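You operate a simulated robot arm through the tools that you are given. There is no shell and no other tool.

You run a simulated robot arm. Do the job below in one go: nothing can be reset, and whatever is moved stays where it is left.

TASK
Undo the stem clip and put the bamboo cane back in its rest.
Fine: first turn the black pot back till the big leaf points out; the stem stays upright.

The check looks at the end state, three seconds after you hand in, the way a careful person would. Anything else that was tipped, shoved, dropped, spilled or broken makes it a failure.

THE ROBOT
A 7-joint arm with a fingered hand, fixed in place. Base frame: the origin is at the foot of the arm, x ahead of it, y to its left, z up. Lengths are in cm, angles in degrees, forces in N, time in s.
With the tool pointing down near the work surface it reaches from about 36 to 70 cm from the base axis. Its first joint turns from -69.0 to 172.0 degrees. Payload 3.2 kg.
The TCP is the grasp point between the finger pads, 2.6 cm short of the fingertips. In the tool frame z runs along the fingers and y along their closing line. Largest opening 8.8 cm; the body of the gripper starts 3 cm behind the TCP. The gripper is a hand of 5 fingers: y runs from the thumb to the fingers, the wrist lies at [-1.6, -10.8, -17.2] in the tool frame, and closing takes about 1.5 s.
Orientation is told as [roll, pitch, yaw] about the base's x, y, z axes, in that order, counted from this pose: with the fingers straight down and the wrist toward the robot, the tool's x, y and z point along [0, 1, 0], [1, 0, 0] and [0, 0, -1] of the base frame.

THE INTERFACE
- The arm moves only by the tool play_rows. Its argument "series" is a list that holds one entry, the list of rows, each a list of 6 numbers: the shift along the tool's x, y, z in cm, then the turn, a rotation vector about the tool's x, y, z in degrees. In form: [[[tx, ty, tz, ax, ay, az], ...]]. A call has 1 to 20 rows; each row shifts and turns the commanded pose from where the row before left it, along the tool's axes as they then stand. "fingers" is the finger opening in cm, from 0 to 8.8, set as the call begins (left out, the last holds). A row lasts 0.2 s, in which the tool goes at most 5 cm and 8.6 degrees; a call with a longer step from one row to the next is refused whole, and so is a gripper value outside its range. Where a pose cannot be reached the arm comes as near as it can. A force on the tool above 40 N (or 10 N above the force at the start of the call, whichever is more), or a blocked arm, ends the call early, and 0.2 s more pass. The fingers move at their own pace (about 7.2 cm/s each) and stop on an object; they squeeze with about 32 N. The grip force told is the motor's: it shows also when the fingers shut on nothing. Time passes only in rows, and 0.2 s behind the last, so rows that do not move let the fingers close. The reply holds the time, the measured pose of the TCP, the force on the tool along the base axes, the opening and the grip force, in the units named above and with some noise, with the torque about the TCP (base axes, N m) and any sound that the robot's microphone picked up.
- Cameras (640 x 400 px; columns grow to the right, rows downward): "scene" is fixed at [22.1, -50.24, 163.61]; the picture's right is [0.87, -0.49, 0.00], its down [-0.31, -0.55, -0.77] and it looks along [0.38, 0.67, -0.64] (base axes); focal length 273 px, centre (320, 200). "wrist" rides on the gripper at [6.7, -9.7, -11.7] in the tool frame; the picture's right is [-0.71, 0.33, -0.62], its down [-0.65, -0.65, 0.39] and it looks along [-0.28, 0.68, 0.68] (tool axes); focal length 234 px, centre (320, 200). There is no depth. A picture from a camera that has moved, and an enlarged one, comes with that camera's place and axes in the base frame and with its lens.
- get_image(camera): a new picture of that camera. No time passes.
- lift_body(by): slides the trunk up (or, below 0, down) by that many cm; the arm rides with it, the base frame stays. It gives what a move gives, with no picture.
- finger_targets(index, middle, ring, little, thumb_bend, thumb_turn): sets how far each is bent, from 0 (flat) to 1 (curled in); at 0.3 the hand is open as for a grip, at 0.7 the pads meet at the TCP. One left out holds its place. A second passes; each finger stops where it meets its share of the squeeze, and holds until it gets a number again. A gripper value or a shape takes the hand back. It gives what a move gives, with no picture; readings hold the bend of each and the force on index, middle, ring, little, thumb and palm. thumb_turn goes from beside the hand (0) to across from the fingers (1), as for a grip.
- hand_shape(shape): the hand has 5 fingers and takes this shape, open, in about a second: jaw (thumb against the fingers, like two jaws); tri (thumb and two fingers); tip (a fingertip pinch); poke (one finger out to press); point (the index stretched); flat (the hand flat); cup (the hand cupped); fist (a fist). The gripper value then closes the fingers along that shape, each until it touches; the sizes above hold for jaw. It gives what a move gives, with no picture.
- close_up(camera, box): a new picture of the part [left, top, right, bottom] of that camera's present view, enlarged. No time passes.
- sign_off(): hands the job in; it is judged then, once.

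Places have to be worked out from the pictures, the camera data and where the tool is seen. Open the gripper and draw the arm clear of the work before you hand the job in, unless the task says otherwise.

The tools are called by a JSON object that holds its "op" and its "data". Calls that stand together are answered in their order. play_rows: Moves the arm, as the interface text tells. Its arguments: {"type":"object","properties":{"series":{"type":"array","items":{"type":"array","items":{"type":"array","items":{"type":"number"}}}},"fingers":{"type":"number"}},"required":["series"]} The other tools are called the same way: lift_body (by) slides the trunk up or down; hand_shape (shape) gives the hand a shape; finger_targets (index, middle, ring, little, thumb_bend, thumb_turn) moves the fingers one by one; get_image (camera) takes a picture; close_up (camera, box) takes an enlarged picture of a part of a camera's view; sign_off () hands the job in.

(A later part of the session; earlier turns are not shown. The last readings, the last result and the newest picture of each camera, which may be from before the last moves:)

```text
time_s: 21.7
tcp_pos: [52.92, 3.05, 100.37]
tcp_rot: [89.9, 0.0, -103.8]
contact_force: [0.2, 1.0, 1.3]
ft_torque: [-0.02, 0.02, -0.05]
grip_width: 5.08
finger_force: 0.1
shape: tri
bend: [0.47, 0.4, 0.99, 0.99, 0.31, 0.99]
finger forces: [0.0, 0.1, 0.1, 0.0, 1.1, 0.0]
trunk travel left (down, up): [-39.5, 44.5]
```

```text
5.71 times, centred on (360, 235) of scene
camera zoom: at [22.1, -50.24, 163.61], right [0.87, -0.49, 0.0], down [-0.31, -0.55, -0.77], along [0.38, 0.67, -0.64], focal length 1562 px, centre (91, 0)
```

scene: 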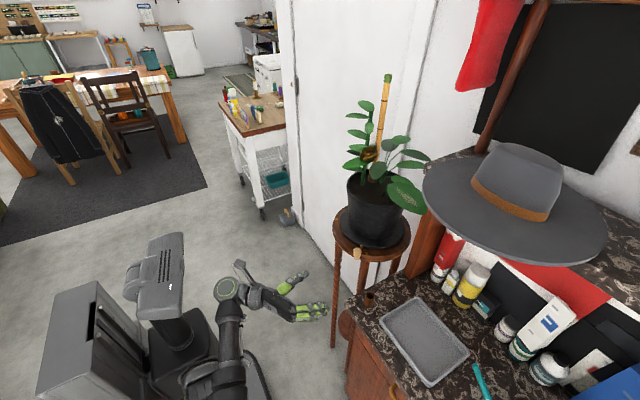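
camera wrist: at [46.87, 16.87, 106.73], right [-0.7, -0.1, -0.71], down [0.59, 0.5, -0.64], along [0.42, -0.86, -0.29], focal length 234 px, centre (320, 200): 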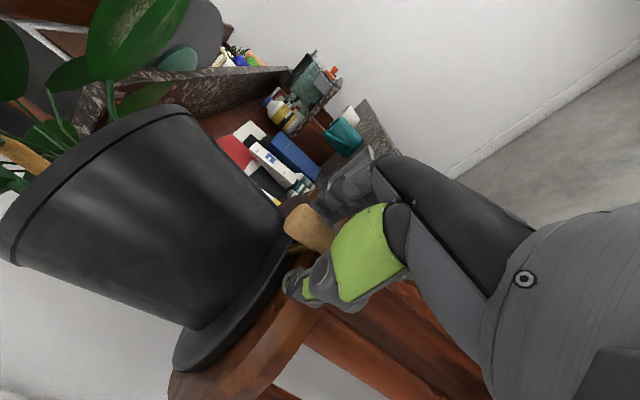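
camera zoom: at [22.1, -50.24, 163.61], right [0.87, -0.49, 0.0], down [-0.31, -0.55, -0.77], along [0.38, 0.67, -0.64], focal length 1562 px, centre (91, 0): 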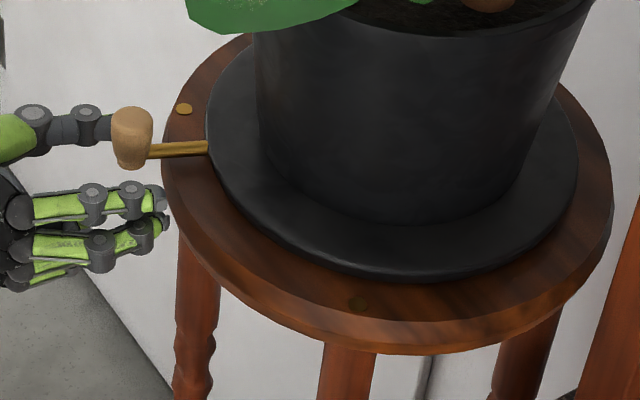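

The commanded pose follows the real one, and the knob stands near 155° (needs ~132°). I return the hand to ψ=0 (less wrist flexion), lift to z≈101.5, and push on along the arc with straight steps.

{"op": "play_rows", "data": {"series": [[[0.4, -0.709, 0.372, 4.6, 0, 0], [0.4, -0.677, 0.427, 4.6, 0, 0], [0.4, -0.64, 0.48, 4.6, 0, 0], [0, -0.5, 0.415, 0, 0, 0], [0, -0.5, 0.415, 0, 0, 0], [0, 0, 0, 0, 0, 0]]]}}

{"op": "close_up", "data": {"camera": "scene", "box": [310, 200, 410, 270]}}

```text
time_s: 23.1
tcp_pos: [55.38, 5.78, 101.68]
tcp_rot: [90.0, 0.1, -90.1]
contact_force: [-1.3, -1.0, -0.1]
ft_torque: [0.01, 0.0, -0.06]
grip_width: 5.08
finger_force: 0.1
shape: tri
bend: [0.46, 0.4, 0.99, 0.99, 0.32, 0.99]
finger forces: [1.1, 0.1, 0.1, 0.0, 0.0, 0.1]
trunk travel left (down, up): [-39.5, 44.5]
```

```text
5.71 times, centred on (360, 235) of scene
camera zoom: at [22.1, -50.24, 163.61], right [0.87, -0.49, 0.0], down [-0.31, -0.55, -0.77], along [0.38, 0.67, -0.64], focal length 1562 px, centre (91, 0)
```

zoom: 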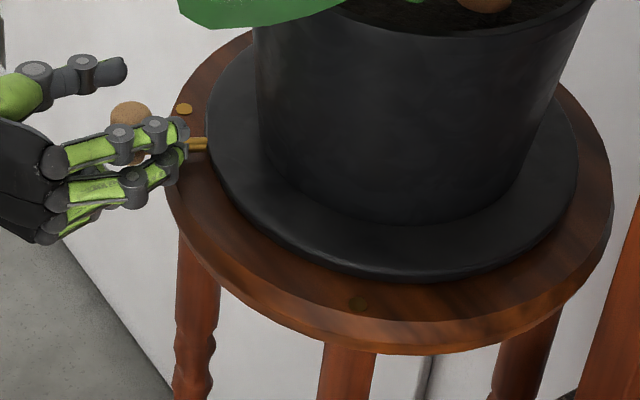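

Contact is light (1 N) and the arm is within reach. I continue along the arc to about 136°.

{"op": "play_rows", "data": {"series": [[[0, -0.565, 0.31, 0, 0, 0], [0, -0.565, 0.31, 0, 0, 0], [0, -0.5, 0.385, 0, 0, 0], [0, -0.5, 0.385, 0, 0, 0], [0, -0.37, 0.335, 0, 0, 0], [0, -0.37, 0.335, 0, 0, 0], [0, 0, 0, 0, 0, 0]]]}}

{"op": "close_up", "data": {"camera": "scene", "box": [310, 200, 410, 270]}}

{"op": "close_up", "data": {"camera": "scene", "box": [310, 60, 450, 290]}}

{"op": "get_image", "data": {"camera": "wrist"}}

```text
time_s: 24.7
tcp_pos: [57.96, 7.06, 102.12]
tcp_rot: [90.0, 1.4, -91.3]
contact_force: [-2.2, 0.4, 0.1]
ft_torque: [-0.04, 0.02, 0.04]
grip_width: 5.0
finger_force: 0.1
shape: tri
bend: [0.47, 0.4, 0.99, 0.99, 0.32, 0.99]
finger forces: [0.0, 0.5, 1.7, 0.1, 0.1, 0.0]
trunk travel left (down, up): [-39.5, 44.5]
```

```text
5.71 times, centred on (360, 235) of scene
camera zoom: at [22.1, -50.24, 163.61], right [0.87, -0.49, 0.0], down [-0.31, -0.55, -0.77], along [0.38, 0.67, -0.64], focal length 1562 px, centre (91, 0)
```

zoom: 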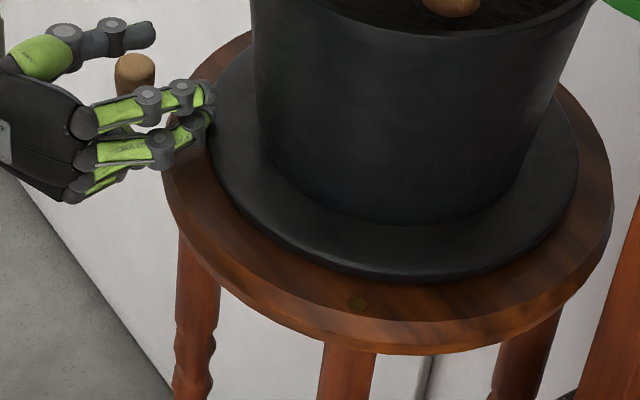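

```text
1.74 times, centred on (380, 175) of scene
camera zoom: at [22.1, -50.24, 163.61], right [0.87, -0.49, 0.0], down [-0.31, -0.55, -0.77], along [0.38, 0.67, -0.64], focal length 476 px, centre (216, 244)
```

zoom: 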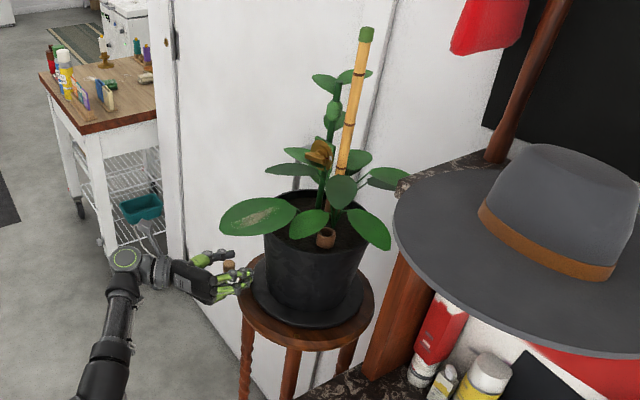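

```text
taken
camera wrist: at [46.29, 16.83, 109.22], right [-0.63, -0.3, -0.72], down [0.4, 0.66, -0.63], along [0.66, -0.69, -0.3], focal length 234 px, centre (320, 200)
```

wrist: 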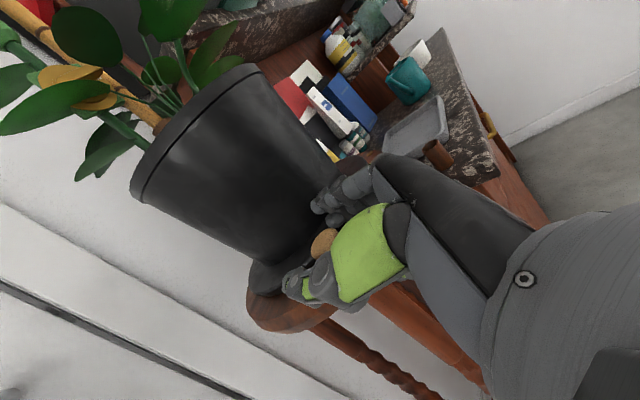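

The hand ended a bit short in y (wrist near its limit); the knob is at ≈140° and the dot at ≈134°. I turn the hand +16° to relax the wrist while nudging the fingers the last bit along the arc.

{"op": "play_rows", "data": {"series": [[[0.1, -0.39, -0.07, 2.7, 0, 0], [0, -0.39, -0.07, 2.7, 0, 0], [0, -0.39, -0.07, 2.7, 0, 0], [0, -0.39, -0.07, 2.7, 0, 0], [0, -0.39, -0.07, 2.7, 0, 0], [0, -0.3, -0.05, 2.7, 0, 0], [0, 0, 0, 0, 0, 0]]]}}

{"op": "close_up", "data": {"camera": "scene", "box": [310, 200, 410, 270]}}

{"op": "get_image", "data": {"camera": "wrist"}}

```text
time_s: 26.3
tcp_pos: [56.77, 10.39, 101.77]
tcp_rot: [90.2, 0.2, -74.0]
contact_force: [-3.1, -14.4, 2.9]
ft_torque: [0.01, -0.11, -0.34]
grip_width: 5.69
finger_force: 0.0
shape: tri
bend: [0.39, 0.36, 0.99, 0.99, 0.32, 0.99]
finger forces: [9.9, 4.9, 0.0, 0.0, 0.0, 0.0]
trunk travel left (down, up): [-39.5, 44.5]
```

```text
5.71 times, centred on (360, 235) of scene
camera zoom: at [22.1, -50.24, 163.61], right [0.87, -0.49, 0.0], down [-0.31, -0.55, -0.77], along [0.38, 0.67, -0.64], focal length 1562 px, centre (91, 0)
```

zoom: 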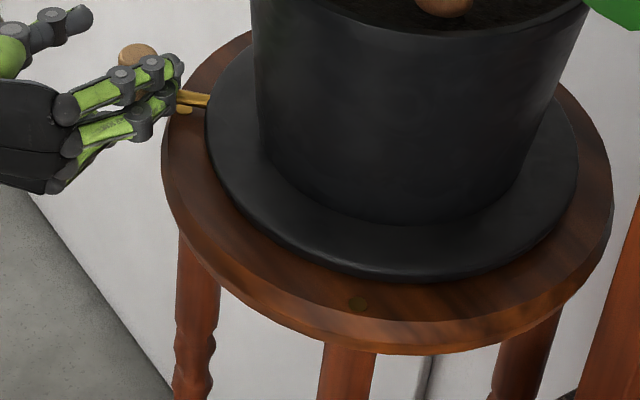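

```text
taken
camera wrist: at [42.67, 16.39, 108.56], right [-0.51, -0.49, -0.71], down [0.2, 0.74, -0.65], along [0.84, -0.47, -0.28], focal length 234 px, centre (320, 200)
```

wrist: 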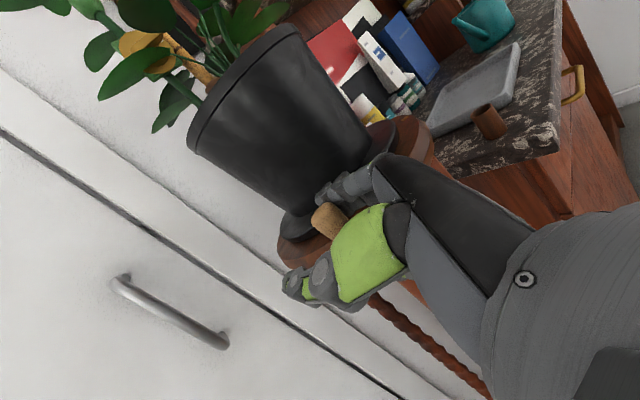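

The finger force jumped to ~15 N and the rod stands right over the brass dot, so the turntable is at its home mark. I open the hand, back off the knob, and withdraw straight back.

{"op": "play_rows", "data": {"series": [[[0, 0.6, 0, 0, 0, 0], [0, 0.6, 0, 0, 0, 0], [0, 0, 0, 0, 0, 0], [0, 0, 0, 0, 0, 0], [0, 0, -1.5, 0, 0, 0], [0, 0, -2, 0, 0, 0], [0, 0, -2.5, 0, 0, 0], [0, 0, -3, 0, 0, 0], [0, 0, -3, 0, 0, 0], [0, 0, -3, 0, 0, 0], [0, 0, 0, 0, 0, 0]]], "fingers": 8.8}}

{"op": "close_up", "data": {"camera": "scene", "box": [310, 200, 410, 270]}}

{"op": "close_up", "data": {"camera": "scene", "box": [310, 60, 450, 290]}}

{"op": "get_image", "data": {"camera": "wrist"}}

```text
time_s: 28.7
tcp_pos: [42.43, 5.5, 101.82]
tcp_rot: [90.0, 0.0, -73.8]
contact_force: [-0.7, -0.7, -0.6]
ft_torque: [-0.03, 0.01, 0.0]
grip_width: 8.76
finger_force: 0.0
shape: tri
bend: [0.3, 0.3, 0.99, 0.99, 0.3, 0.97]
finger forces: [0.0, 0.0, 0.0, 0.1, 0.0, 0.0]
trunk travel left (down, up): [-39.5, 44.5]
```

```text
5.71 times, centred on (360, 235) of scene
camera zoom: at [22.1, -50.24, 163.61], right [0.87, -0.49, 0.0], down [-0.31, -0.55, -0.77], along [0.38, 0.67, -0.64], focal length 1562 px, centre (91, 0)
```

zoom: 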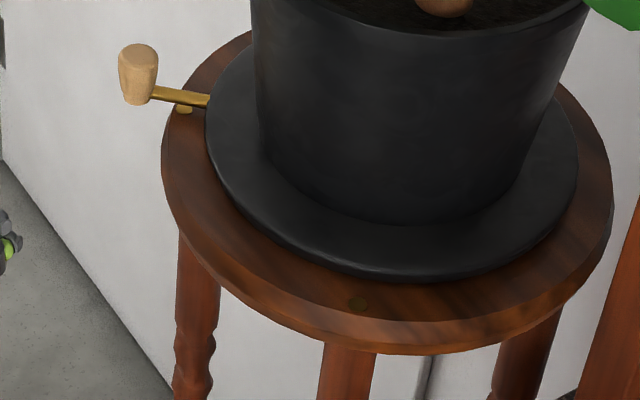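

```text
1.74 times, centred on (380, 175) of scene
camera zoom: at [22.1, -50.24, 163.61], right [0.87, -0.49, 0.0], down [-0.31, -0.55, -0.77], along [0.38, 0.67, -0.64], focal length 476 px, centre (216, 244)
```

zoom: 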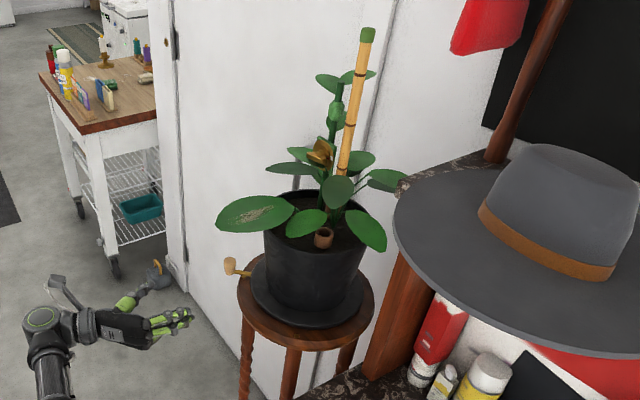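

```text
taken
camera wrist: at [28.33, 11.44, 108.51], right [-0.51, -0.49, -0.71], down [0.19, 0.74, -0.65], along [0.84, -0.46, -0.28], focal length 234 px, centre (320, 200)
```

wrist: 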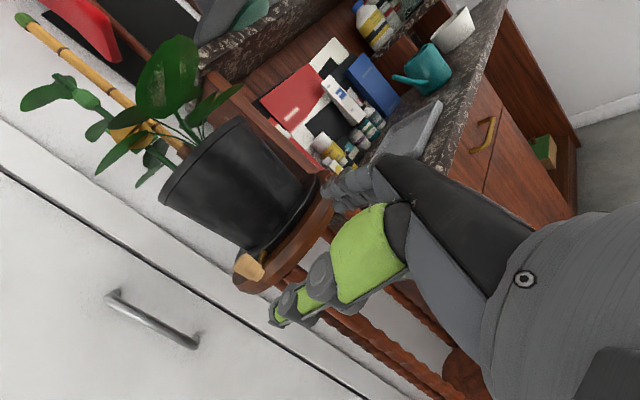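

The turntable stayed put after release; I check the rod's alignment to the brass dot from both cameras, and the clip's new facing.

{"op": "close_up", "data": {"camera": "wrist", "box": [210, 220, 290, 300]}}

{"op": "close_up", "data": {"camera": "scene", "box": [325, 200, 365, 230]}}

{"op": "close_up", "data": {"camera": "scene", "box": [350, 120, 420, 200]}}

{"op": "close_up", "data": {"camera": "wrist", "box": [10, 20, 230, 220]}}

```text
5.00 times, centred on (250, 260) of wrist
camera zoom: at [28.33, 11.44, 108.51], right [-0.51, -0.49, -0.71], down [0.19, 0.74, -0.65], along [0.84, -0.46, -0.28], focal length 1171 px, centre (670, -100)
```

zoom: 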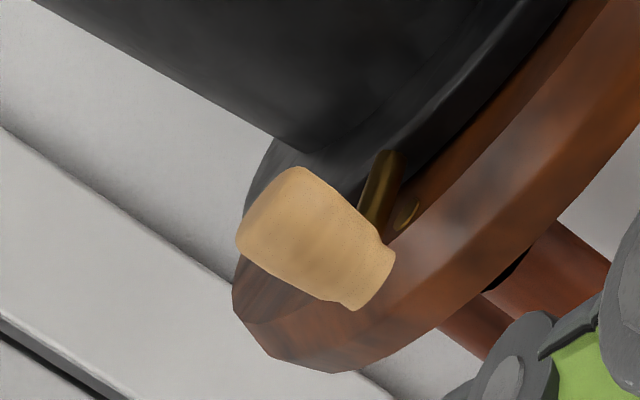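

```text
13.33 times, centred on (345, 215) of scene
camera zoom: at [22.1, -50.24, 163.61], right [0.87, -0.49, 0.0], down [-0.31, -0.55, -0.77], along [0.38, 0.67, -0.64], focal length 3646 px, centre (-13, 0)
```

zoom: 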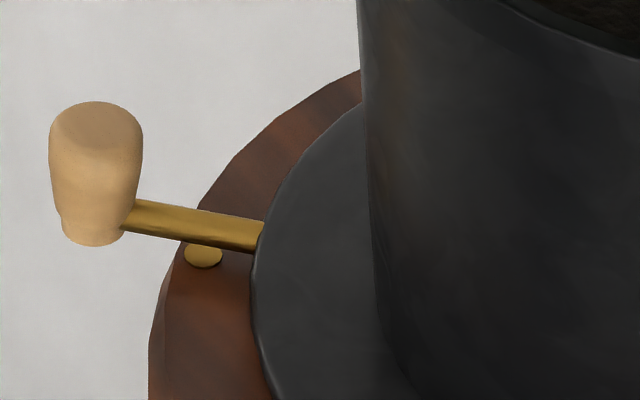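

```text
5.00 times, centred on (385, 160) of scene
camera zoom: at [22.1, -50.24, 163.61], right [0.87, -0.49, 0.0], down [-0.31, -0.55, -0.77], along [0.38, 0.67, -0.64], focal length 1367 px, centre (-5, 400)
```

zoom: 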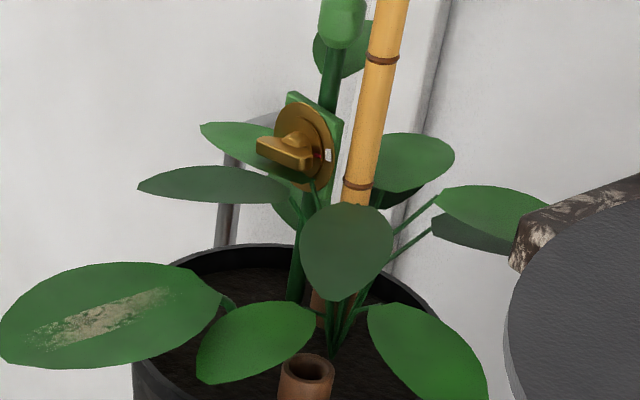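

```text
2.00 times, centred on (120, 120) of wrist
camera zoom: at [28.33, 11.44, 108.51], right [-0.51, -0.49, -0.71], down [0.19, 0.74, -0.65], along [0.84, -0.46, -0.28], focal length 468 px, centre (720, 360)
```

zoom: 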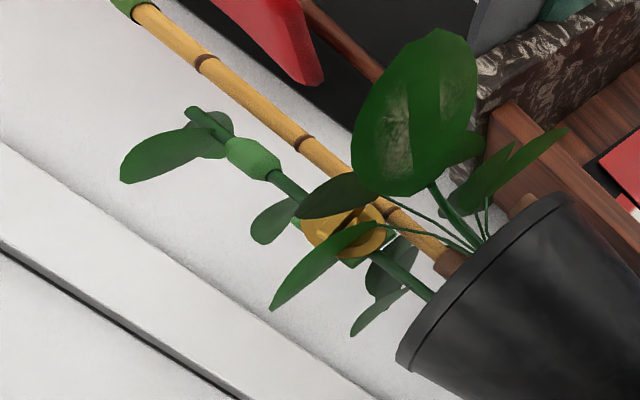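

Rod and dot coincide within a couple of degrees, and the big leaf points toward −x into the room. Next I back off a little and raise the trunk to look at the clip face-on.

{"op": "play_rows", "data": {"series": [[[0, -2, -1.5, 0, 0, 0], [0, -2, -1.5, 0, 0, 0], [0, 0, 0, 0, 0, 0]]]}}

{"op": "lift_body", "data": {"by": 20}}

{"op": "get_image", "data": {"camera": "wrist"}}

{"op": "close_up", "data": {"camera": "wrist", "box": [120, 90, 320, 290]}}

```text
time_s: 29.5
tcp_pos: [38.63, 8.39, 101.76]
tcp_rot: [90.0, 0.0, -73.9]
contact_force: [0.1, 0.1, 0.7]
ft_torque: [0.0, 0.01, -0.02]
grip_width: 8.79
finger_force: 0.1
shape: tri
bend: [0.3, 0.3, 0.99, 0.99, 0.3, 0.97]
finger forces: [0.0, 0.0, 0.0, 0.0, 0.0, 0.0]
trunk travel left (down, up): [-39.5, 44.5]
```

```text
time_s: 31.6
tcp_pos: [38.59, 8.56, 121.81]
tcp_rot: [89.9, 0.0, -73.9]
contact_force: [-0.1, 0.1, -0.3]
ft_torque: [0.03, -0.01, 0.01]
grip_width: 8.78
finger_force: 0.4
shape: tri
bend: [0.3, 0.3, 0.99, 0.99, 0.3, 0.97]
finger forces: [0.0, 0.0, 0.0, 0.0, 0.1, 0.0]
trunk travel left (down, up): [-59.5, 24.5]
```

```text
taken
camera wrist: at [24.58, 14.48, 128.5], right [-0.51, -0.49, -0.71], down [0.19, 0.74, -0.65], along [0.84, -0.46, -0.28], focal length 234 px, centre (320, 200)
```

wrist: 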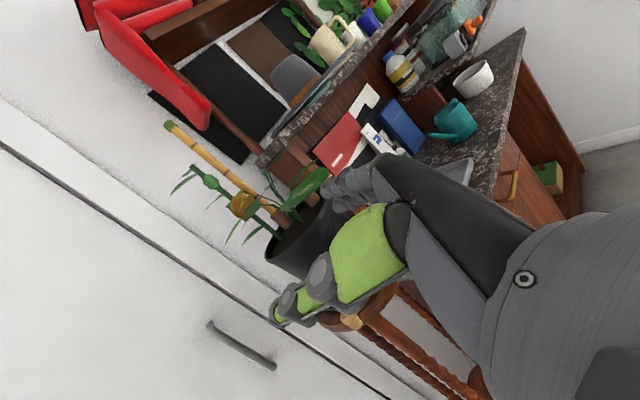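

```text
2.00 times, centred on (220, 190) of wrist
camera zoom: at [24.58, 14.48, 128.5], right [-0.51, -0.49, -0.71], down [0.19, 0.74, -0.65], along [0.84, -0.46, -0.28], focal length 468 px, centre (520, 220)
```

zoom: 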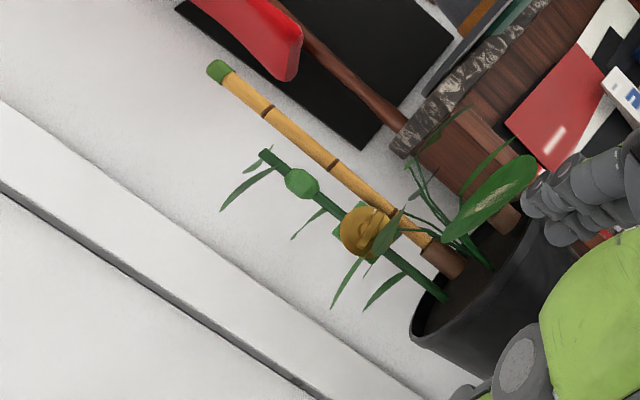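

The clip faces the robot now; I enlarge it further from here and from the scene camera.

{"op": "close_up", "data": {"camera": "wrist", "box": [225, 190, 265, 220]}}

{"op": "close_up", "data": {"camera": "wrist", "box": [230, 180, 310, 240]}}

{"op": "close_up", "data": {"camera": "scene", "box": [375, 135, 397, 165]}}

{"op": "close_up", "data": {"camera": "scene", "box": [370, 165, 410, 205]}}

```text
13.33 times, centred on (245, 205) of wrist
camera zoom: at [24.58, 14.48, 128.5], right [-0.51, -0.49, -0.71], down [0.19, 0.74, -0.65], along [0.84, -0.46, -0.28], focal length 3122 px, centre (1320, 133)
```

zoom: 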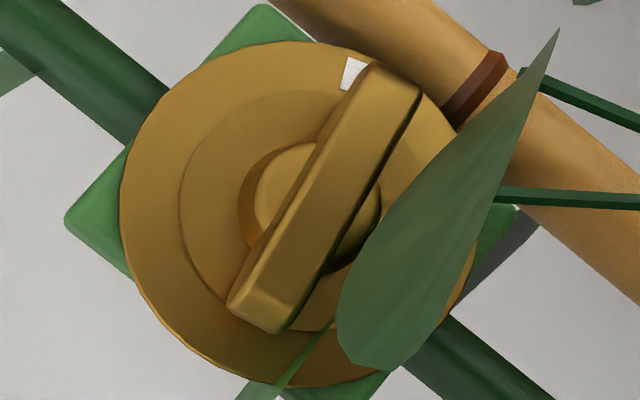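

```text
6.67 times, centred on (270, 210) of wrist
camera zoom: at [24.58, 14.48, 128.5], right [-0.51, -0.49, -0.71], down [0.19, 0.74, -0.65], along [0.84, -0.46, -0.28], focal length 1561 px, centre (653, 133)
```

zoom: 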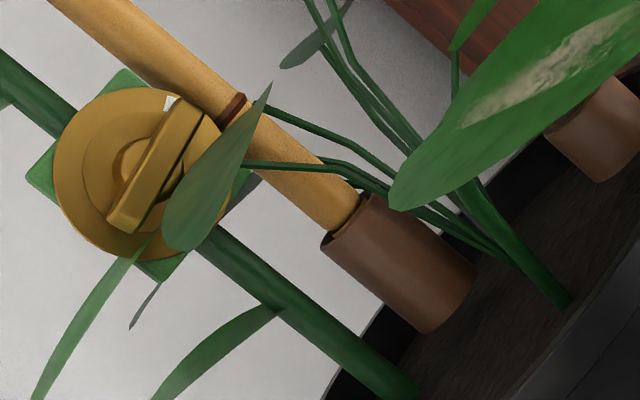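

```text
13.33 times, centred on (386, 150) of scene
camera zoom: at [22.1, -50.24, 163.61], right [0.87, -0.49, 0.0], down [-0.31, -0.55, -0.77], along [0.38, 0.67, -0.64], focal length 3646 px, centre (-560, 867)
```

zoom: 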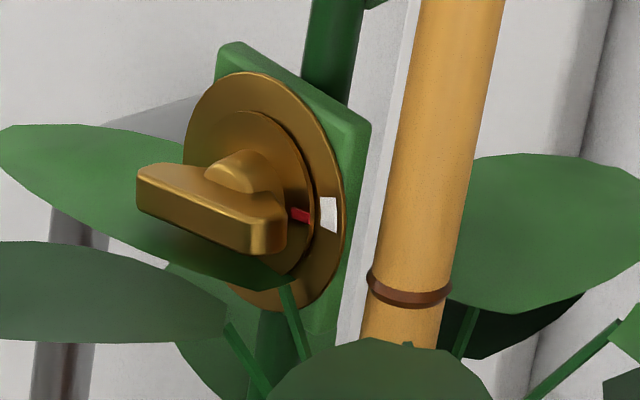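

```text
10.00 times, centred on (390, 185) of scene
camera zoom: at [22.1, -50.24, 163.61], right [0.87, -0.49, 0.0], down [-0.31, -0.55, -0.77], along [0.38, 0.67, -0.64], focal length 2734 px, centre (-380, 350)
```

zoom: 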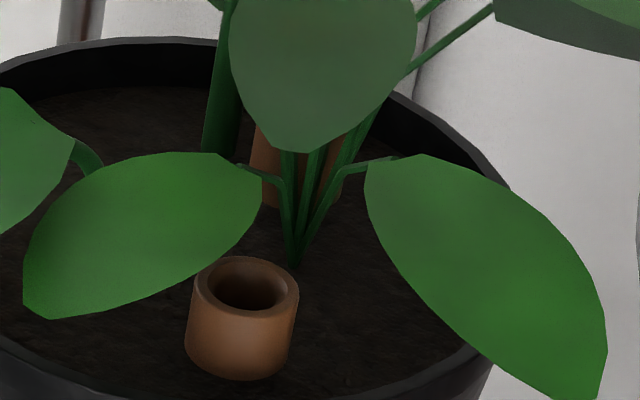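

The dial shows a red pointer aligned with a white mark, lever horizontal at ≈(70.2, 1.4, 125), ends at y≈3.2 and −0.6; a leaf lies in front of it at z≈124, so I'll come from above-behind with one finger. I try the poke shape and look where the fingertip sits.

{"op": "hand_shape", "data": {"shape": "poke"}}

{"op": "get_image", "data": {"camera": "wrist"}}

{"op": "close_up", "data": {"camera": "scene", "box": [220, 150, 360, 260]}}

```text
time_s: 32.5
tcp_pos: [38.62, 8.46, 121.68]
tcp_rot: [90.0, 0.0, -73.8]
contact_force: [-0.1, -0.1, 0.0]
ft_torque: [0.0, -0.02, -0.02]
grip_width: 0.01
finger_force: 0.1
shape: poke
bend: [0.7, 0.7, 0.99, 0.99, 0.0, 1.0]
finger forces: [0.0, 0.1, 0.0, 0.0, 0.1, 0.0]
trunk travel left (down, up): [-59.5, 24.5]
```

```text
taken
camera wrist: at [24.57, 14.49, 128.5], right [-0.51, -0.49, -0.71], down [0.19, 0.74, -0.65], along [0.84, -0.46, -0.28], focal length 234 px, centre (320, 200)
```

wrist: 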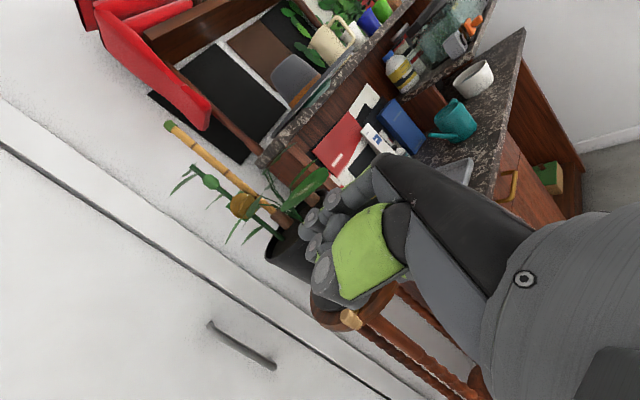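

```text
3.64 times, centred on (290, 205) of scene
camera zoom: at [22.1, -50.24, 163.61], right [0.87, -0.49, 0.0], down [-0.31, -0.55, -0.77], along [0.38, 0.67, -0.64], focal length 994 px, centre (429, 182)
```

zoom: 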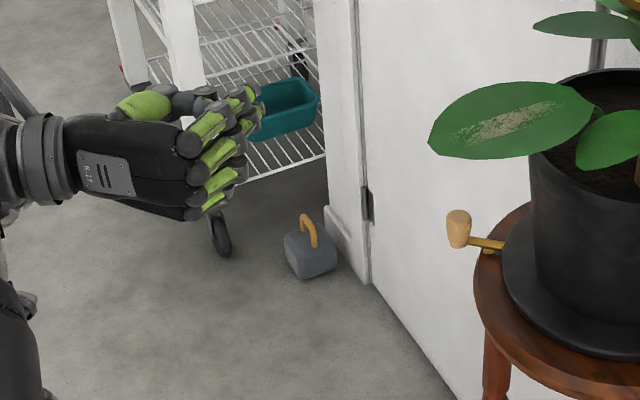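

"Poke" is a closed pinch of thumb and two fingers. I check the "point" shape too, since a single stretched index would be slimmer.

{"op": "hand_shape", "data": {"shape": "point"}}

{"op": "get_image", "data": {"camera": "wrist"}}

{"op": "close_up", "data": {"camera": "scene", "box": [220, 150, 360, 260]}}

```text
time_s: 33.4
tcp_pos: [38.61, 8.39, 121.8]
tcp_rot: [89.9, 0.0, -73.8]
contact_force: [0.2, -0.2, -0.5]
ft_torque: [0.01, 0.0, -0.02]
grip_width: 0.0
finger_force: 0.0
shape: point
bend: [0.2, 1.0, 1.0, 1.0, 0.99, 0.86]
finger forces: [0.0, 0.0, 0.0, 0.0, 0.0, 0.1]
trunk travel left (down, up): [-59.5, 24.5]
```

```text
taken
camera wrist: at [24.57, 14.49, 128.5], right [-0.51, -0.49, -0.71], down [0.19, 0.74, -0.65], along [0.84, -0.46, -0.28], focal length 234 px, centre (320, 200)
```

wrist: 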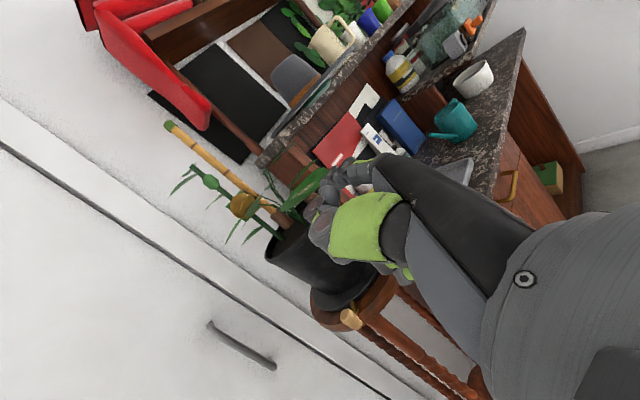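

```text
3.64 times, centred on (290, 205) of scene
camera zoom: at [22.1, -50.24, 163.61], right [0.87, -0.49, 0.0], down [-0.31, -0.55, -0.77], along [0.38, 0.67, -0.64], focal length 994 px, centre (429, 182)
```

zoom: 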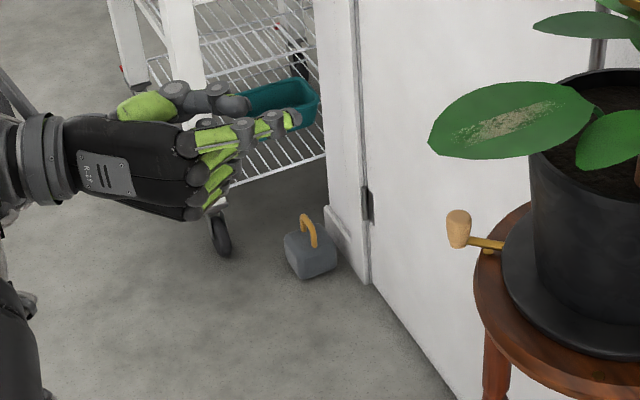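

The point shape gives one stretched index ahead of the curled fingers, which suits pressing the lever end from above. I turn the hand back to fingers-down orientation here in free space.

{"op": "play_rows", "data": {"series": [[[0, 0, 0, -8.1, 0, 0], [0, 0, 0, -8.1, 0, 0], [0, 0, 0, 4.62, -4.62, -4.62], [0, 0, 0, 4.62, -4.62, -4.62], [0, 0, 0, 4.62, -4.62, -4.62], [0, 0, 0, 4.62, -4.62, -4.62], [0, 0, 0, 4.62, -4.62, -4.62], [0, 0, 0, 4.62, -4.62, -4.62], [0, 0, 0, 4.62, -4.62, -4.62], [0, 0, 0, 4.62, -4.62, -4.62], [0, 0, 0, 4.62, -4.62, -4.62], [0, 0, 0, 4.62, -4.62, -4.62], [0, 0, 0, 4.62, -4.62, -4.62], [0, 0, 0, 4.62, -4.62, -4.62], [0, 0, 0, 4.62, -4.62, -4.62], [0, 0, 0, 4.62, -4.62, -4.62], [0, 0, 0, 4.62, -4.62, -4.62], [0, 0, 0, 0, 0, 0]]]}}

{"op": "lift_body", "data": {"by": 14}}

{"op": "get_image", "data": {"camera": "wrist"}}

{"op": "get_image", "data": {"camera": "scene"}}

```text
time_s: 37.2
tcp_pos: [38.74, 8.29, 121.78]
tcp_rot: [0.1, 0.0, 0.1]
contact_force: [-0.9, 0.6, -0.4]
ft_torque: [-0.01, 0.01, 0.0]
grip_width: 0.0
finger_force: 0.1
shape: point
bend: [0.2, 1.0, 1.0, 1.0, 0.99, 0.86]
finger forces: [0.0, 0.0, 0.1, 0.1, 0.1, 0.0]
trunk travel left (down, up): [-59.5, 24.5]
```

```text
time_s: 38.9
tcp_pos: [38.71, 8.47, 135.59]
tcp_rot: [0.0, 0.1, 0.0]
contact_force: [0.1, -0.7, 0.1]
ft_torque: [0.01, 0.01, 0.03]
grip_width: 0.02
finger_force: 0.1
shape: point
bend: [0.2, 1.0, 1.0, 1.0, 0.99, 0.86]
finger forces: [0.0, 0.1, 0.0, 0.1, 0.0, 0.0]
trunk travel left (down, up): [-73.5, 10.5]
```

```text
taken
camera wrist: at [28.86, 15.02, 147.52], right [0.33, -0.71, 0.62], down [-0.65, -0.65, -0.39], along [0.68, -0.28, -0.68], focal length 234 px, centre (320, 200)
```

wrist: 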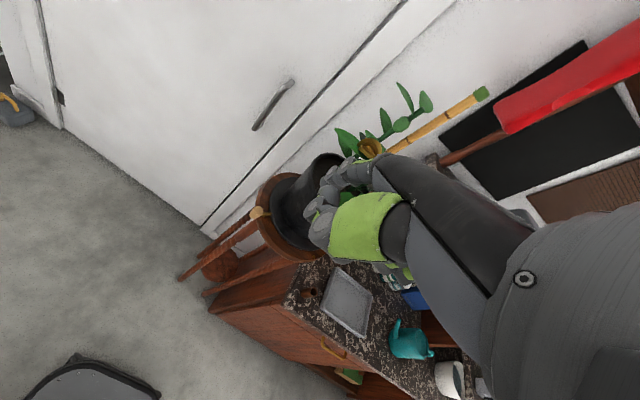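

```text
taken
```

scene: 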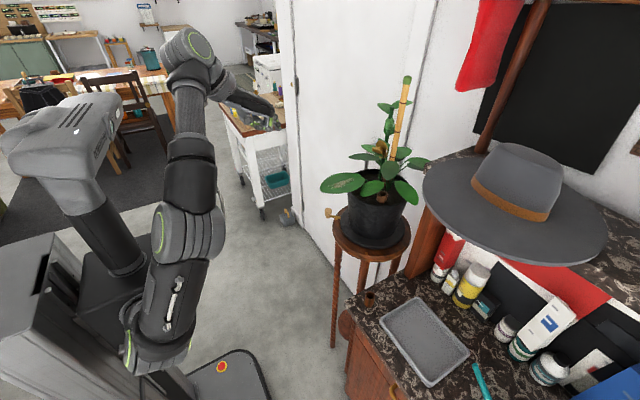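

I locate the index fingertip in both views to calibrate it against the tool frame.

{"op": "close_up", "data": {"camera": "scene", "box": [220, 70, 320, 150]}}

{"op": "close_up", "data": {"camera": "wrist", "box": [290, 120, 430, 280]}}

```text
5.00 times, centred on (270, 110) of scene
camera zoom: at [22.1, -50.24, 163.61], right [0.87, -0.49, 0.0], down [-0.31, -0.55, -0.77], along [0.38, 0.67, -0.64], focal length 1367 px, centre (570, 650)
```

zoom: 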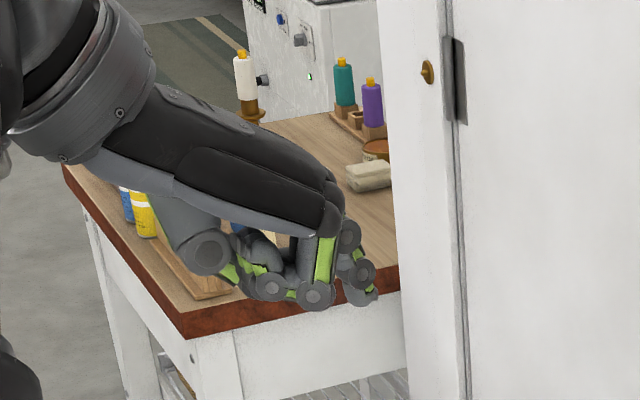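

```text
2.50 times, centred on (360, 200) of wrist
camera zoom: at [28.86, 15.02, 147.52], right [0.33, -0.71, 0.62], down [-0.65, -0.65, -0.39], along [0.68, -0.28, -0.68], focal length 585 px, centre (220, 200)
```

zoom: 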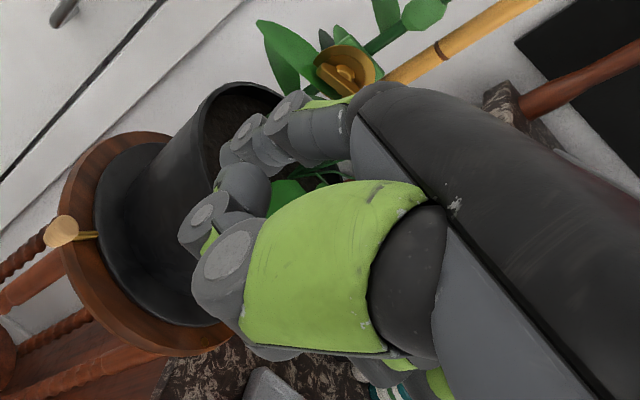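

The index tip is at tool (1.45, 6.0, 2.1). I bring it high over the leaves toward the lever, stopping about 4 cm short to look.

{"op": "play_rows", "data": {"series": [[[-0.9, 3.1, 0, 0, 0, 0], [-0.9, 3.1, 0, 0, 0, 0], [-0.9, 3.1, 0, 0, 0, 0], [-0.9, 3.1, 0, 0, 0, 0], [-0.9, 3.1, 0, 0, 0, 0], [-0.9, 3.1, 0, 0, 0, 0], [-0.9, 3.1, 0, 0, 0, 0], [0, 0, 0, 0, 0, 0]]]}}

{"op": "get_image", "data": {"camera": "wrist"}}

{"op": "close_up", "data": {"camera": "scene", "box": [320, 60, 430, 190]}}

```text
time_s: 40.7
tcp_pos: [53.48, 3.16, 132.34]
tcp_rot: [0.0, 0.0, 0.0]
contact_force: [0.2, -0.2, 0.4]
ft_torque: [0.02, -0.02, 0.01]
grip_width: 0.03
finger_force: 0.0
shape: point
bend: [0.2, 1.0, 1.0, 1.0, 0.99, 0.86]
finger forces: [0.0, 0.0, 0.0, 0.0, 0.0, 0.1]
out of reach, approached as far as the arm can: row 4, 5, 6, 7
trunk travel left (down, up): [-73.5, 10.5]
```

```text
taken
camera wrist: at [43.6, 9.84, 144.28], right [0.33, -0.71, 0.62], down [-0.65, -0.65, -0.39], along [0.68, -0.28, -0.68], focal length 234 px, centre (320, 200)
```

wrist: 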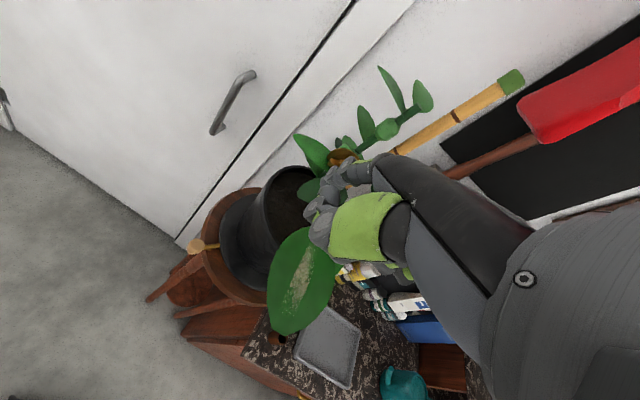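

```text
3.08 times, centred on (375, 125) of scene
camera zoom: at [22.1, -50.24, 163.61], right [0.87, -0.49, 0.0], down [-0.31, -0.55, -0.77], along [0.38, 0.67, -0.64], focal length 841 px, centre (151, 431)
```

zoom: 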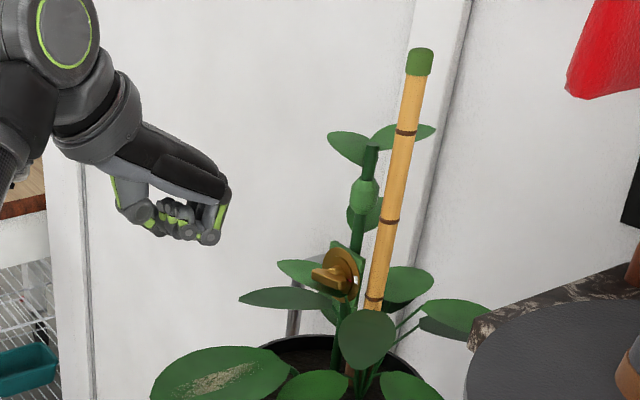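

Fingers-down is out of reach there because the wrist gets too high relative to the shoulder. I raise the trunk to its top, tilt the hand 10° forward, and bend the index slightly more down.

{"op": "lift_body", "data": {"by": 10.3}}

{"op": "finger_targets", "data": {"index": 0.35}}

{"op": "play_rows", "data": {"series": [[[0, 0, 0, -5, 0, 0], [0, 0, 0, -5, 0, 0], [0, 2.0, 1.5, 0, 0, 0], [0, 2.0, 1.5, 0, 0, 0], [0, 2.0, 1.5, 0, 0, 0], [0, 0, 0, 0, 0, 0]]]}}

{"op": "get_image", "data": {"camera": "wrist"}}

{"op": "close_up", "data": {"camera": "scene", "box": [320, 60, 430, 190]}}

```text
time_s: 42.1
tcp_pos: [53.53, 3.1, 142.8]
tcp_rot: [0.1, 0.0, -0.1]
contact_force: [-0.2, 0.7, 0.5]
ft_torque: [-0.01, 0.0, -0.01]
grip_width: 0.01
finger_force: 0.0
shape: point
bend: [0.2, 1.0, 1.0, 1.0, 0.99, 0.86]
finger forces: [0.0, 0.1, 0.0, 0.1, 0.1, 0.0]
trunk travel left (down, up): [-83.8, 0.2]
```

```text
time_s: 43.1
tcp_pos: [53.51, 3.2, 142.76]
tcp_rot: [0.0, 0.0, 0.0]
contact_force: [-0.2, -0.1, -0.1]
ft_torque: [-0.03, 0.0, -0.03]
grip_width: 1.99
finger_force: 0.0
shape: fingers
bend: [0.35, 1.0, 1.0, 1.0, 0.99, 0.86]
finger forces: [0.0, 0.0, 0.0, 0.1, 0.1, 0.1]
trunk travel left (down, up): [-83.8, 0.2]
```

```text
time_s: 44.5
tcp_pos: [60.21, 3.0, 139.51]
tcp_rot: [0.0, -10.2, 0.1]
contact_force: [0.0, 0.5, -0.8]
ft_torque: [0.0, 0.04, -0.01]
grip_width: 2.02
finger_force: 0.0
shape: fingers
bend: [0.35, 1.0, 1.0, 1.0, 0.99, 0.86]
finger forces: [0.0, 0.0, 0.0, 0.0, 0.0, 0.0]
trunk travel left (down, up): [-83.8, 0.2]
```

```text
taken
camera wrist: at [48.4, 9.65, 149.45], right [0.22, -0.71, 0.67], down [-0.58, -0.65, -0.5], along [0.79, -0.28, -0.55], focal length 234 px, centre (320, 200)
```

wrist: 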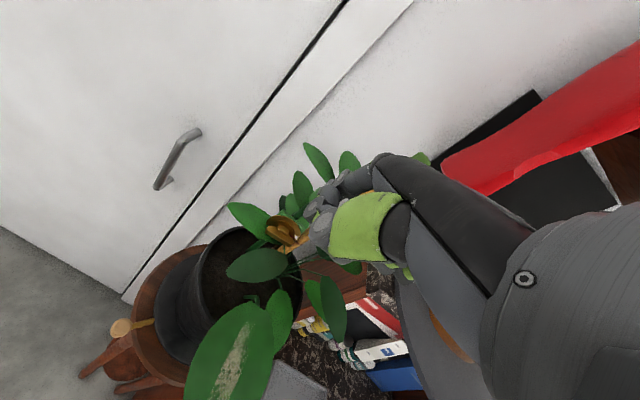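

```text
3.08 times, centred on (375, 125) of scene
camera zoom: at [22.1, -50.24, 163.61], right [0.87, -0.49, 0.0], down [-0.31, -0.55, -0.77], along [0.38, 0.67, -0.64], focal length 841 px, centre (151, 431)
```

zoom: 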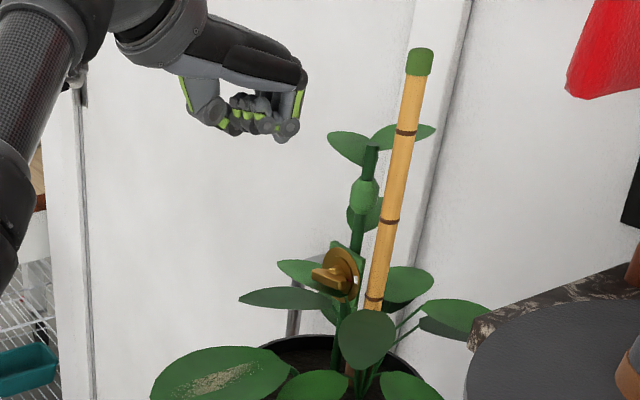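

The reach is fine now. I zoom to locate the index tip and the lever from both cameras.

{"op": "close_up", "data": {"camera": "scene", "box": [375, 80, 435, 160]}}

{"op": "close_up", "data": {"camera": "wrist", "box": [230, 150, 370, 270]}}

{"op": "close_up", "data": {"camera": "scene", "box": [340, 70, 400, 120]}}

```text
5.00 times, centred on (405, 120) of scene
camera zoom: at [22.1, -50.24, 163.61], right [0.87, -0.49, 0.0], down [-0.31, -0.55, -0.77], along [0.38, 0.67, -0.64], focal length 1367 px, centre (-105, 600)
```

zoom: 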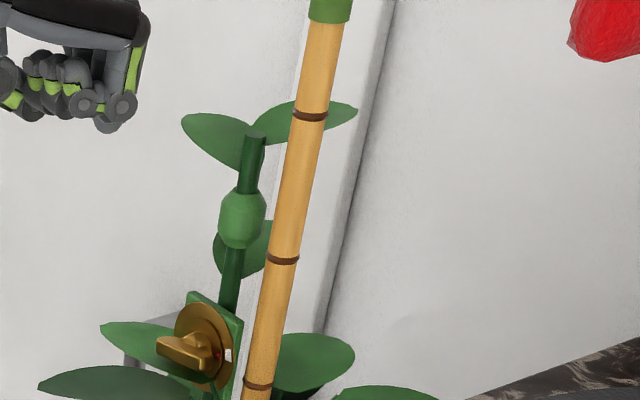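

```text
3.33 times, centred on (300, 210) of wrist
camera zoom: at [48.4, 9.65, 149.45], right [0.22, -0.71, 0.67], down [-0.58, -0.65, -0.5], along [0.79, -0.28, -0.55], focal length 781 px, centre (387, 167)
```

zoom: 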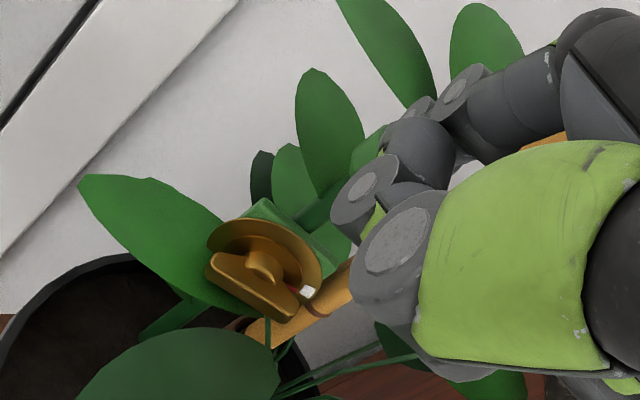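

```text
8.00 times, centred on (370, 95) of scene
camera zoom: at [22.1, -50.24, 163.61], right [0.87, -0.49, 0.0], down [-0.31, -0.55, -0.77], along [0.38, 0.67, -0.64], focal length 2188 px, centre (-80, 1040)
```

zoom: 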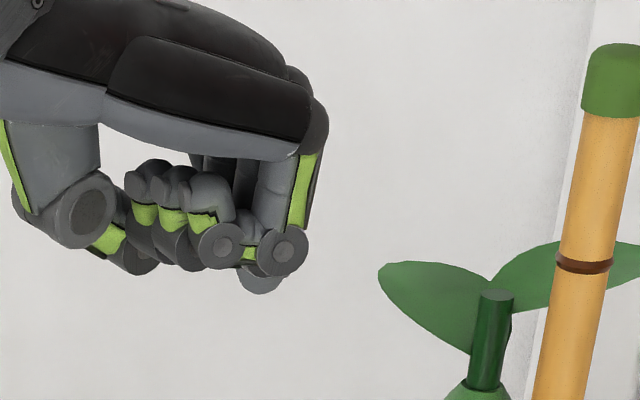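

Lever ends are confirmed at about (70.0, 3.0, 124.7) and (70.5, −0.6, 125.2); the index tip is at about (65.6, 4.5, 137.2). I move it to just above the lever's left (+y) end.

{"op": "play_rows", "data": {"series": [[[-0.9, 1.94, 1.62, 0, 0, 0], [-0.9, 1.94, 1.62, 0, 0, 0], [0, -0.34, 1.9, 0, 0, 0], [0, -0.34, 1.9, 0, 0, 0], [0, -0.34, 1.9, 0, 0, 0], [0, -0.3, 1.6, 0, 0, 0], [0, 0, 0, 0, 0, 0]]]}}

{"op": "close_up", "data": {"camera": "scene", "box": [350, 90, 420, 170]}}

{"op": "get_image", "data": {"camera": "wrist"}}

{"op": "close_up", "data": {"camera": "wrist", "box": [230, 130, 370, 250]}}

```text
time_s: 46.1
tcp_pos: [64.33, 1.3, 129.13]
tcp_rot: [0.1, -10.0, 0.0]
contact_force: [0.3, 0.4, 0.0]
ft_torque: [0.01, 0.02, 0.01]
grip_width: 1.99
finger_force: 0.1
shape: fingers
bend: [0.35, 1.0, 1.0, 1.0, 0.99, 0.86]
finger forces: [0.1, 0.1, 0.0, 0.0, 0.1, 0.0]
out of reach, approached as far as the arm can: row 2
trunk travel left (down, up): [-83.8, 0.2]
```

```text
5.00 times, centred on (385, 130) of scene
camera zoom: at [22.1, -50.24, 163.61], right [0.87, -0.49, 0.0], down [-0.31, -0.55, -0.77], along [0.38, 0.67, -0.64], focal length 1367 px, centre (-5, 550)
```

zoom: 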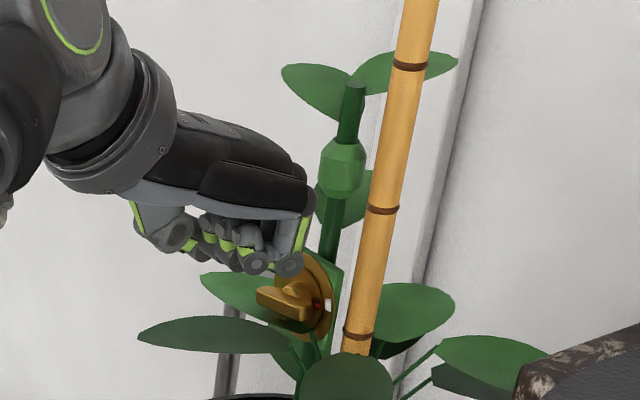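

```text
taken
camera wrist: at [52.52, 7.8, 139.12], right [0.22, -0.71, 0.67], down [-0.58, -0.65, -0.5], along [0.79, -0.28, -0.55], focal length 234 px, centre (320, 200)
```

wrist: 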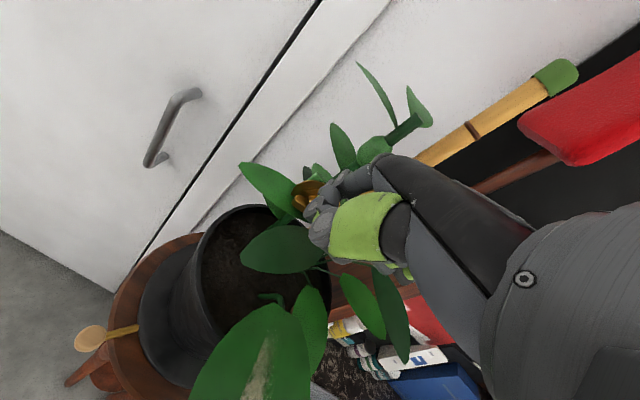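

```text
3.33 times, centred on (300, 190) of wrist
camera zoom: at [52.52, 7.8, 139.12], right [0.22, -0.71, 0.67], down [-0.58, -0.65, -0.5], along [0.79, -0.28, -0.55], focal length 781 px, centre (387, 233)
```

zoom: 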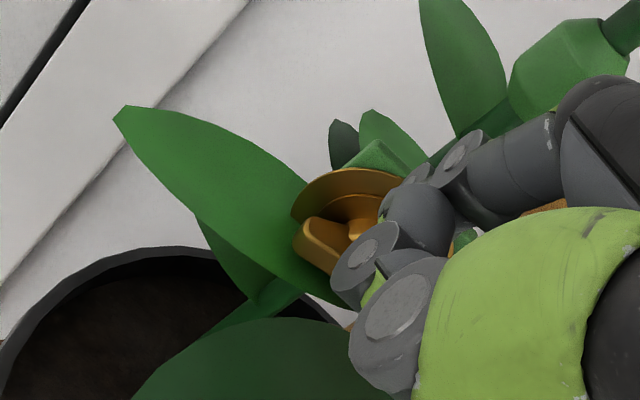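

I zoom closely on the fingertip/lever area to verify the tip is above the left lever end before pressing.

{"op": "close_up", "data": {"camera": "scene", "box": [375, 125, 405, 155]}}

{"op": "close_up", "data": {"camera": "wrist", "box": [285, 160, 345, 210]}}

```text
13.33 times, centred on (390, 140) of scene
camera zoom: at [22.1, -50.24, 163.61], right [0.87, -0.49, 0.0], down [-0.31, -0.55, -0.77], along [0.38, 0.67, -0.64], focal length 3646 px, centre (-613, 1000)
```

zoom: 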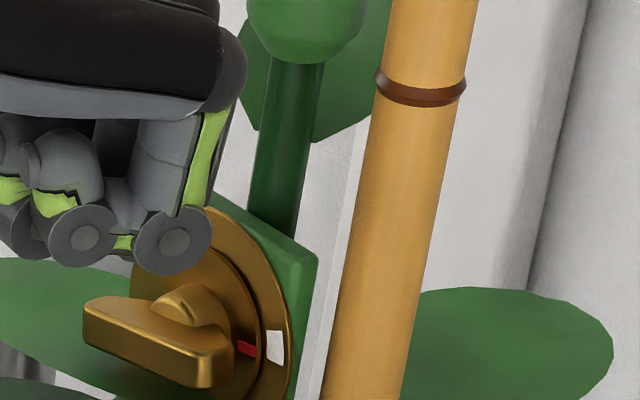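

```text
8.00 times, centred on (315, 185) of wrist
camera zoom: at [52.52, 7.8, 139.12], right [0.22, -0.71, 0.67], down [-0.58, -0.65, -0.5], along [0.79, -0.28, -0.55], focal length 1873 px, centre (360, 320)
```

zoom: 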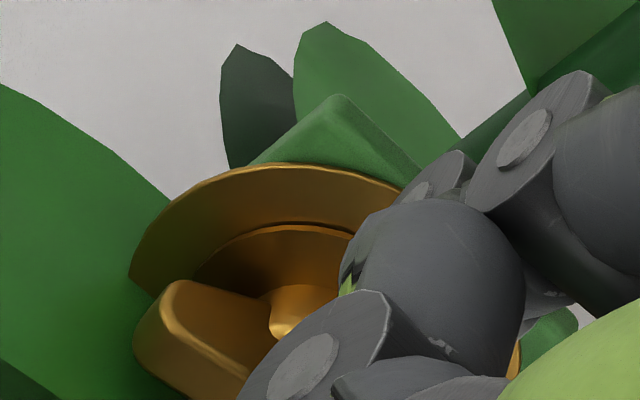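

The index tip reads as (69.5, 2.6, 127.6) consistently in both views, with the curled fingers well above. I ease it forward 0.4 cm and down 1.4 cm toward the lever's left end.

{"op": "play_rows", "data": {"series": [[[0.2, 0.39, 0.07, 0, 0, 0], [0, -0.12, 0.69, 0, 0, 0], [0, -0.12, 0.69, 0, 0, 0], [0, 0, 0, 0, 0, 0]]]}}

{"op": "close_up", "data": {"camera": "scene", "box": [370, 120, 410, 160]}}

{"op": "close_up", "data": {"camera": "wrist", "box": [275, 140, 355, 220]}}

```text
time_s: 47.1
tcp_pos: [64.68, 1.43, 127.84]
tcp_rot: [-0.1, -10.0, 0.0]
contact_force: [-0.1, -0.3, 0.2]
ft_torque: [0.01, 0.0, 0.0]
grip_width: 2.0
finger_force: 0.1
shape: fingers
bend: [0.35, 1.0, 1.0, 1.0, 0.99, 0.86]
finger forces: [0.1, 0.0, 0.0, 0.0, 0.1, 0.0]
trunk travel left (down, up): [-83.8, 0.2]
```

```text
10.00 times, centred on (390, 140) of scene
camera zoom: at [22.1, -50.24, 163.61], right [0.87, -0.49, 0.0], down [-0.31, -0.55, -0.77], along [0.38, 0.67, -0.64], focal length 2734 px, centre (-380, 800)
```

zoom: 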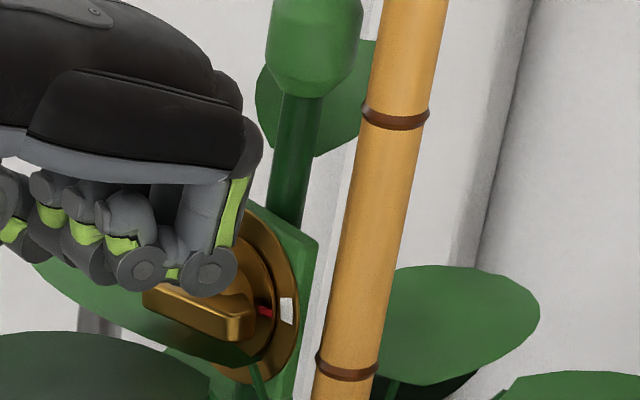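

```text
5.00 times, centred on (315, 180) of wrist
camera zoom: at [52.91, 8.04, 137.75], right [0.22, -0.71, 0.67], down [-0.58, -0.65, -0.5], along [0.79, -0.28, -0.55], focal length 1171 px, centre (345, 300)
```

zoom: 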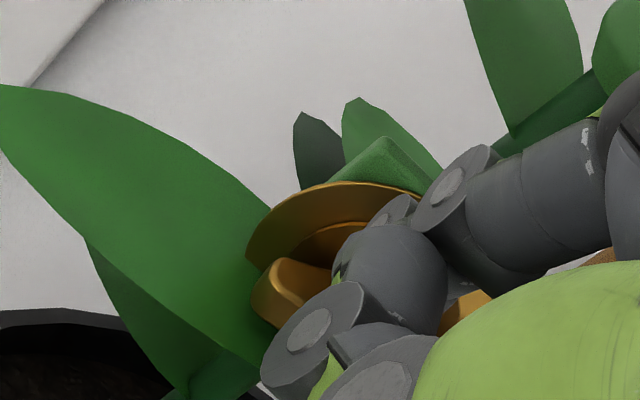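

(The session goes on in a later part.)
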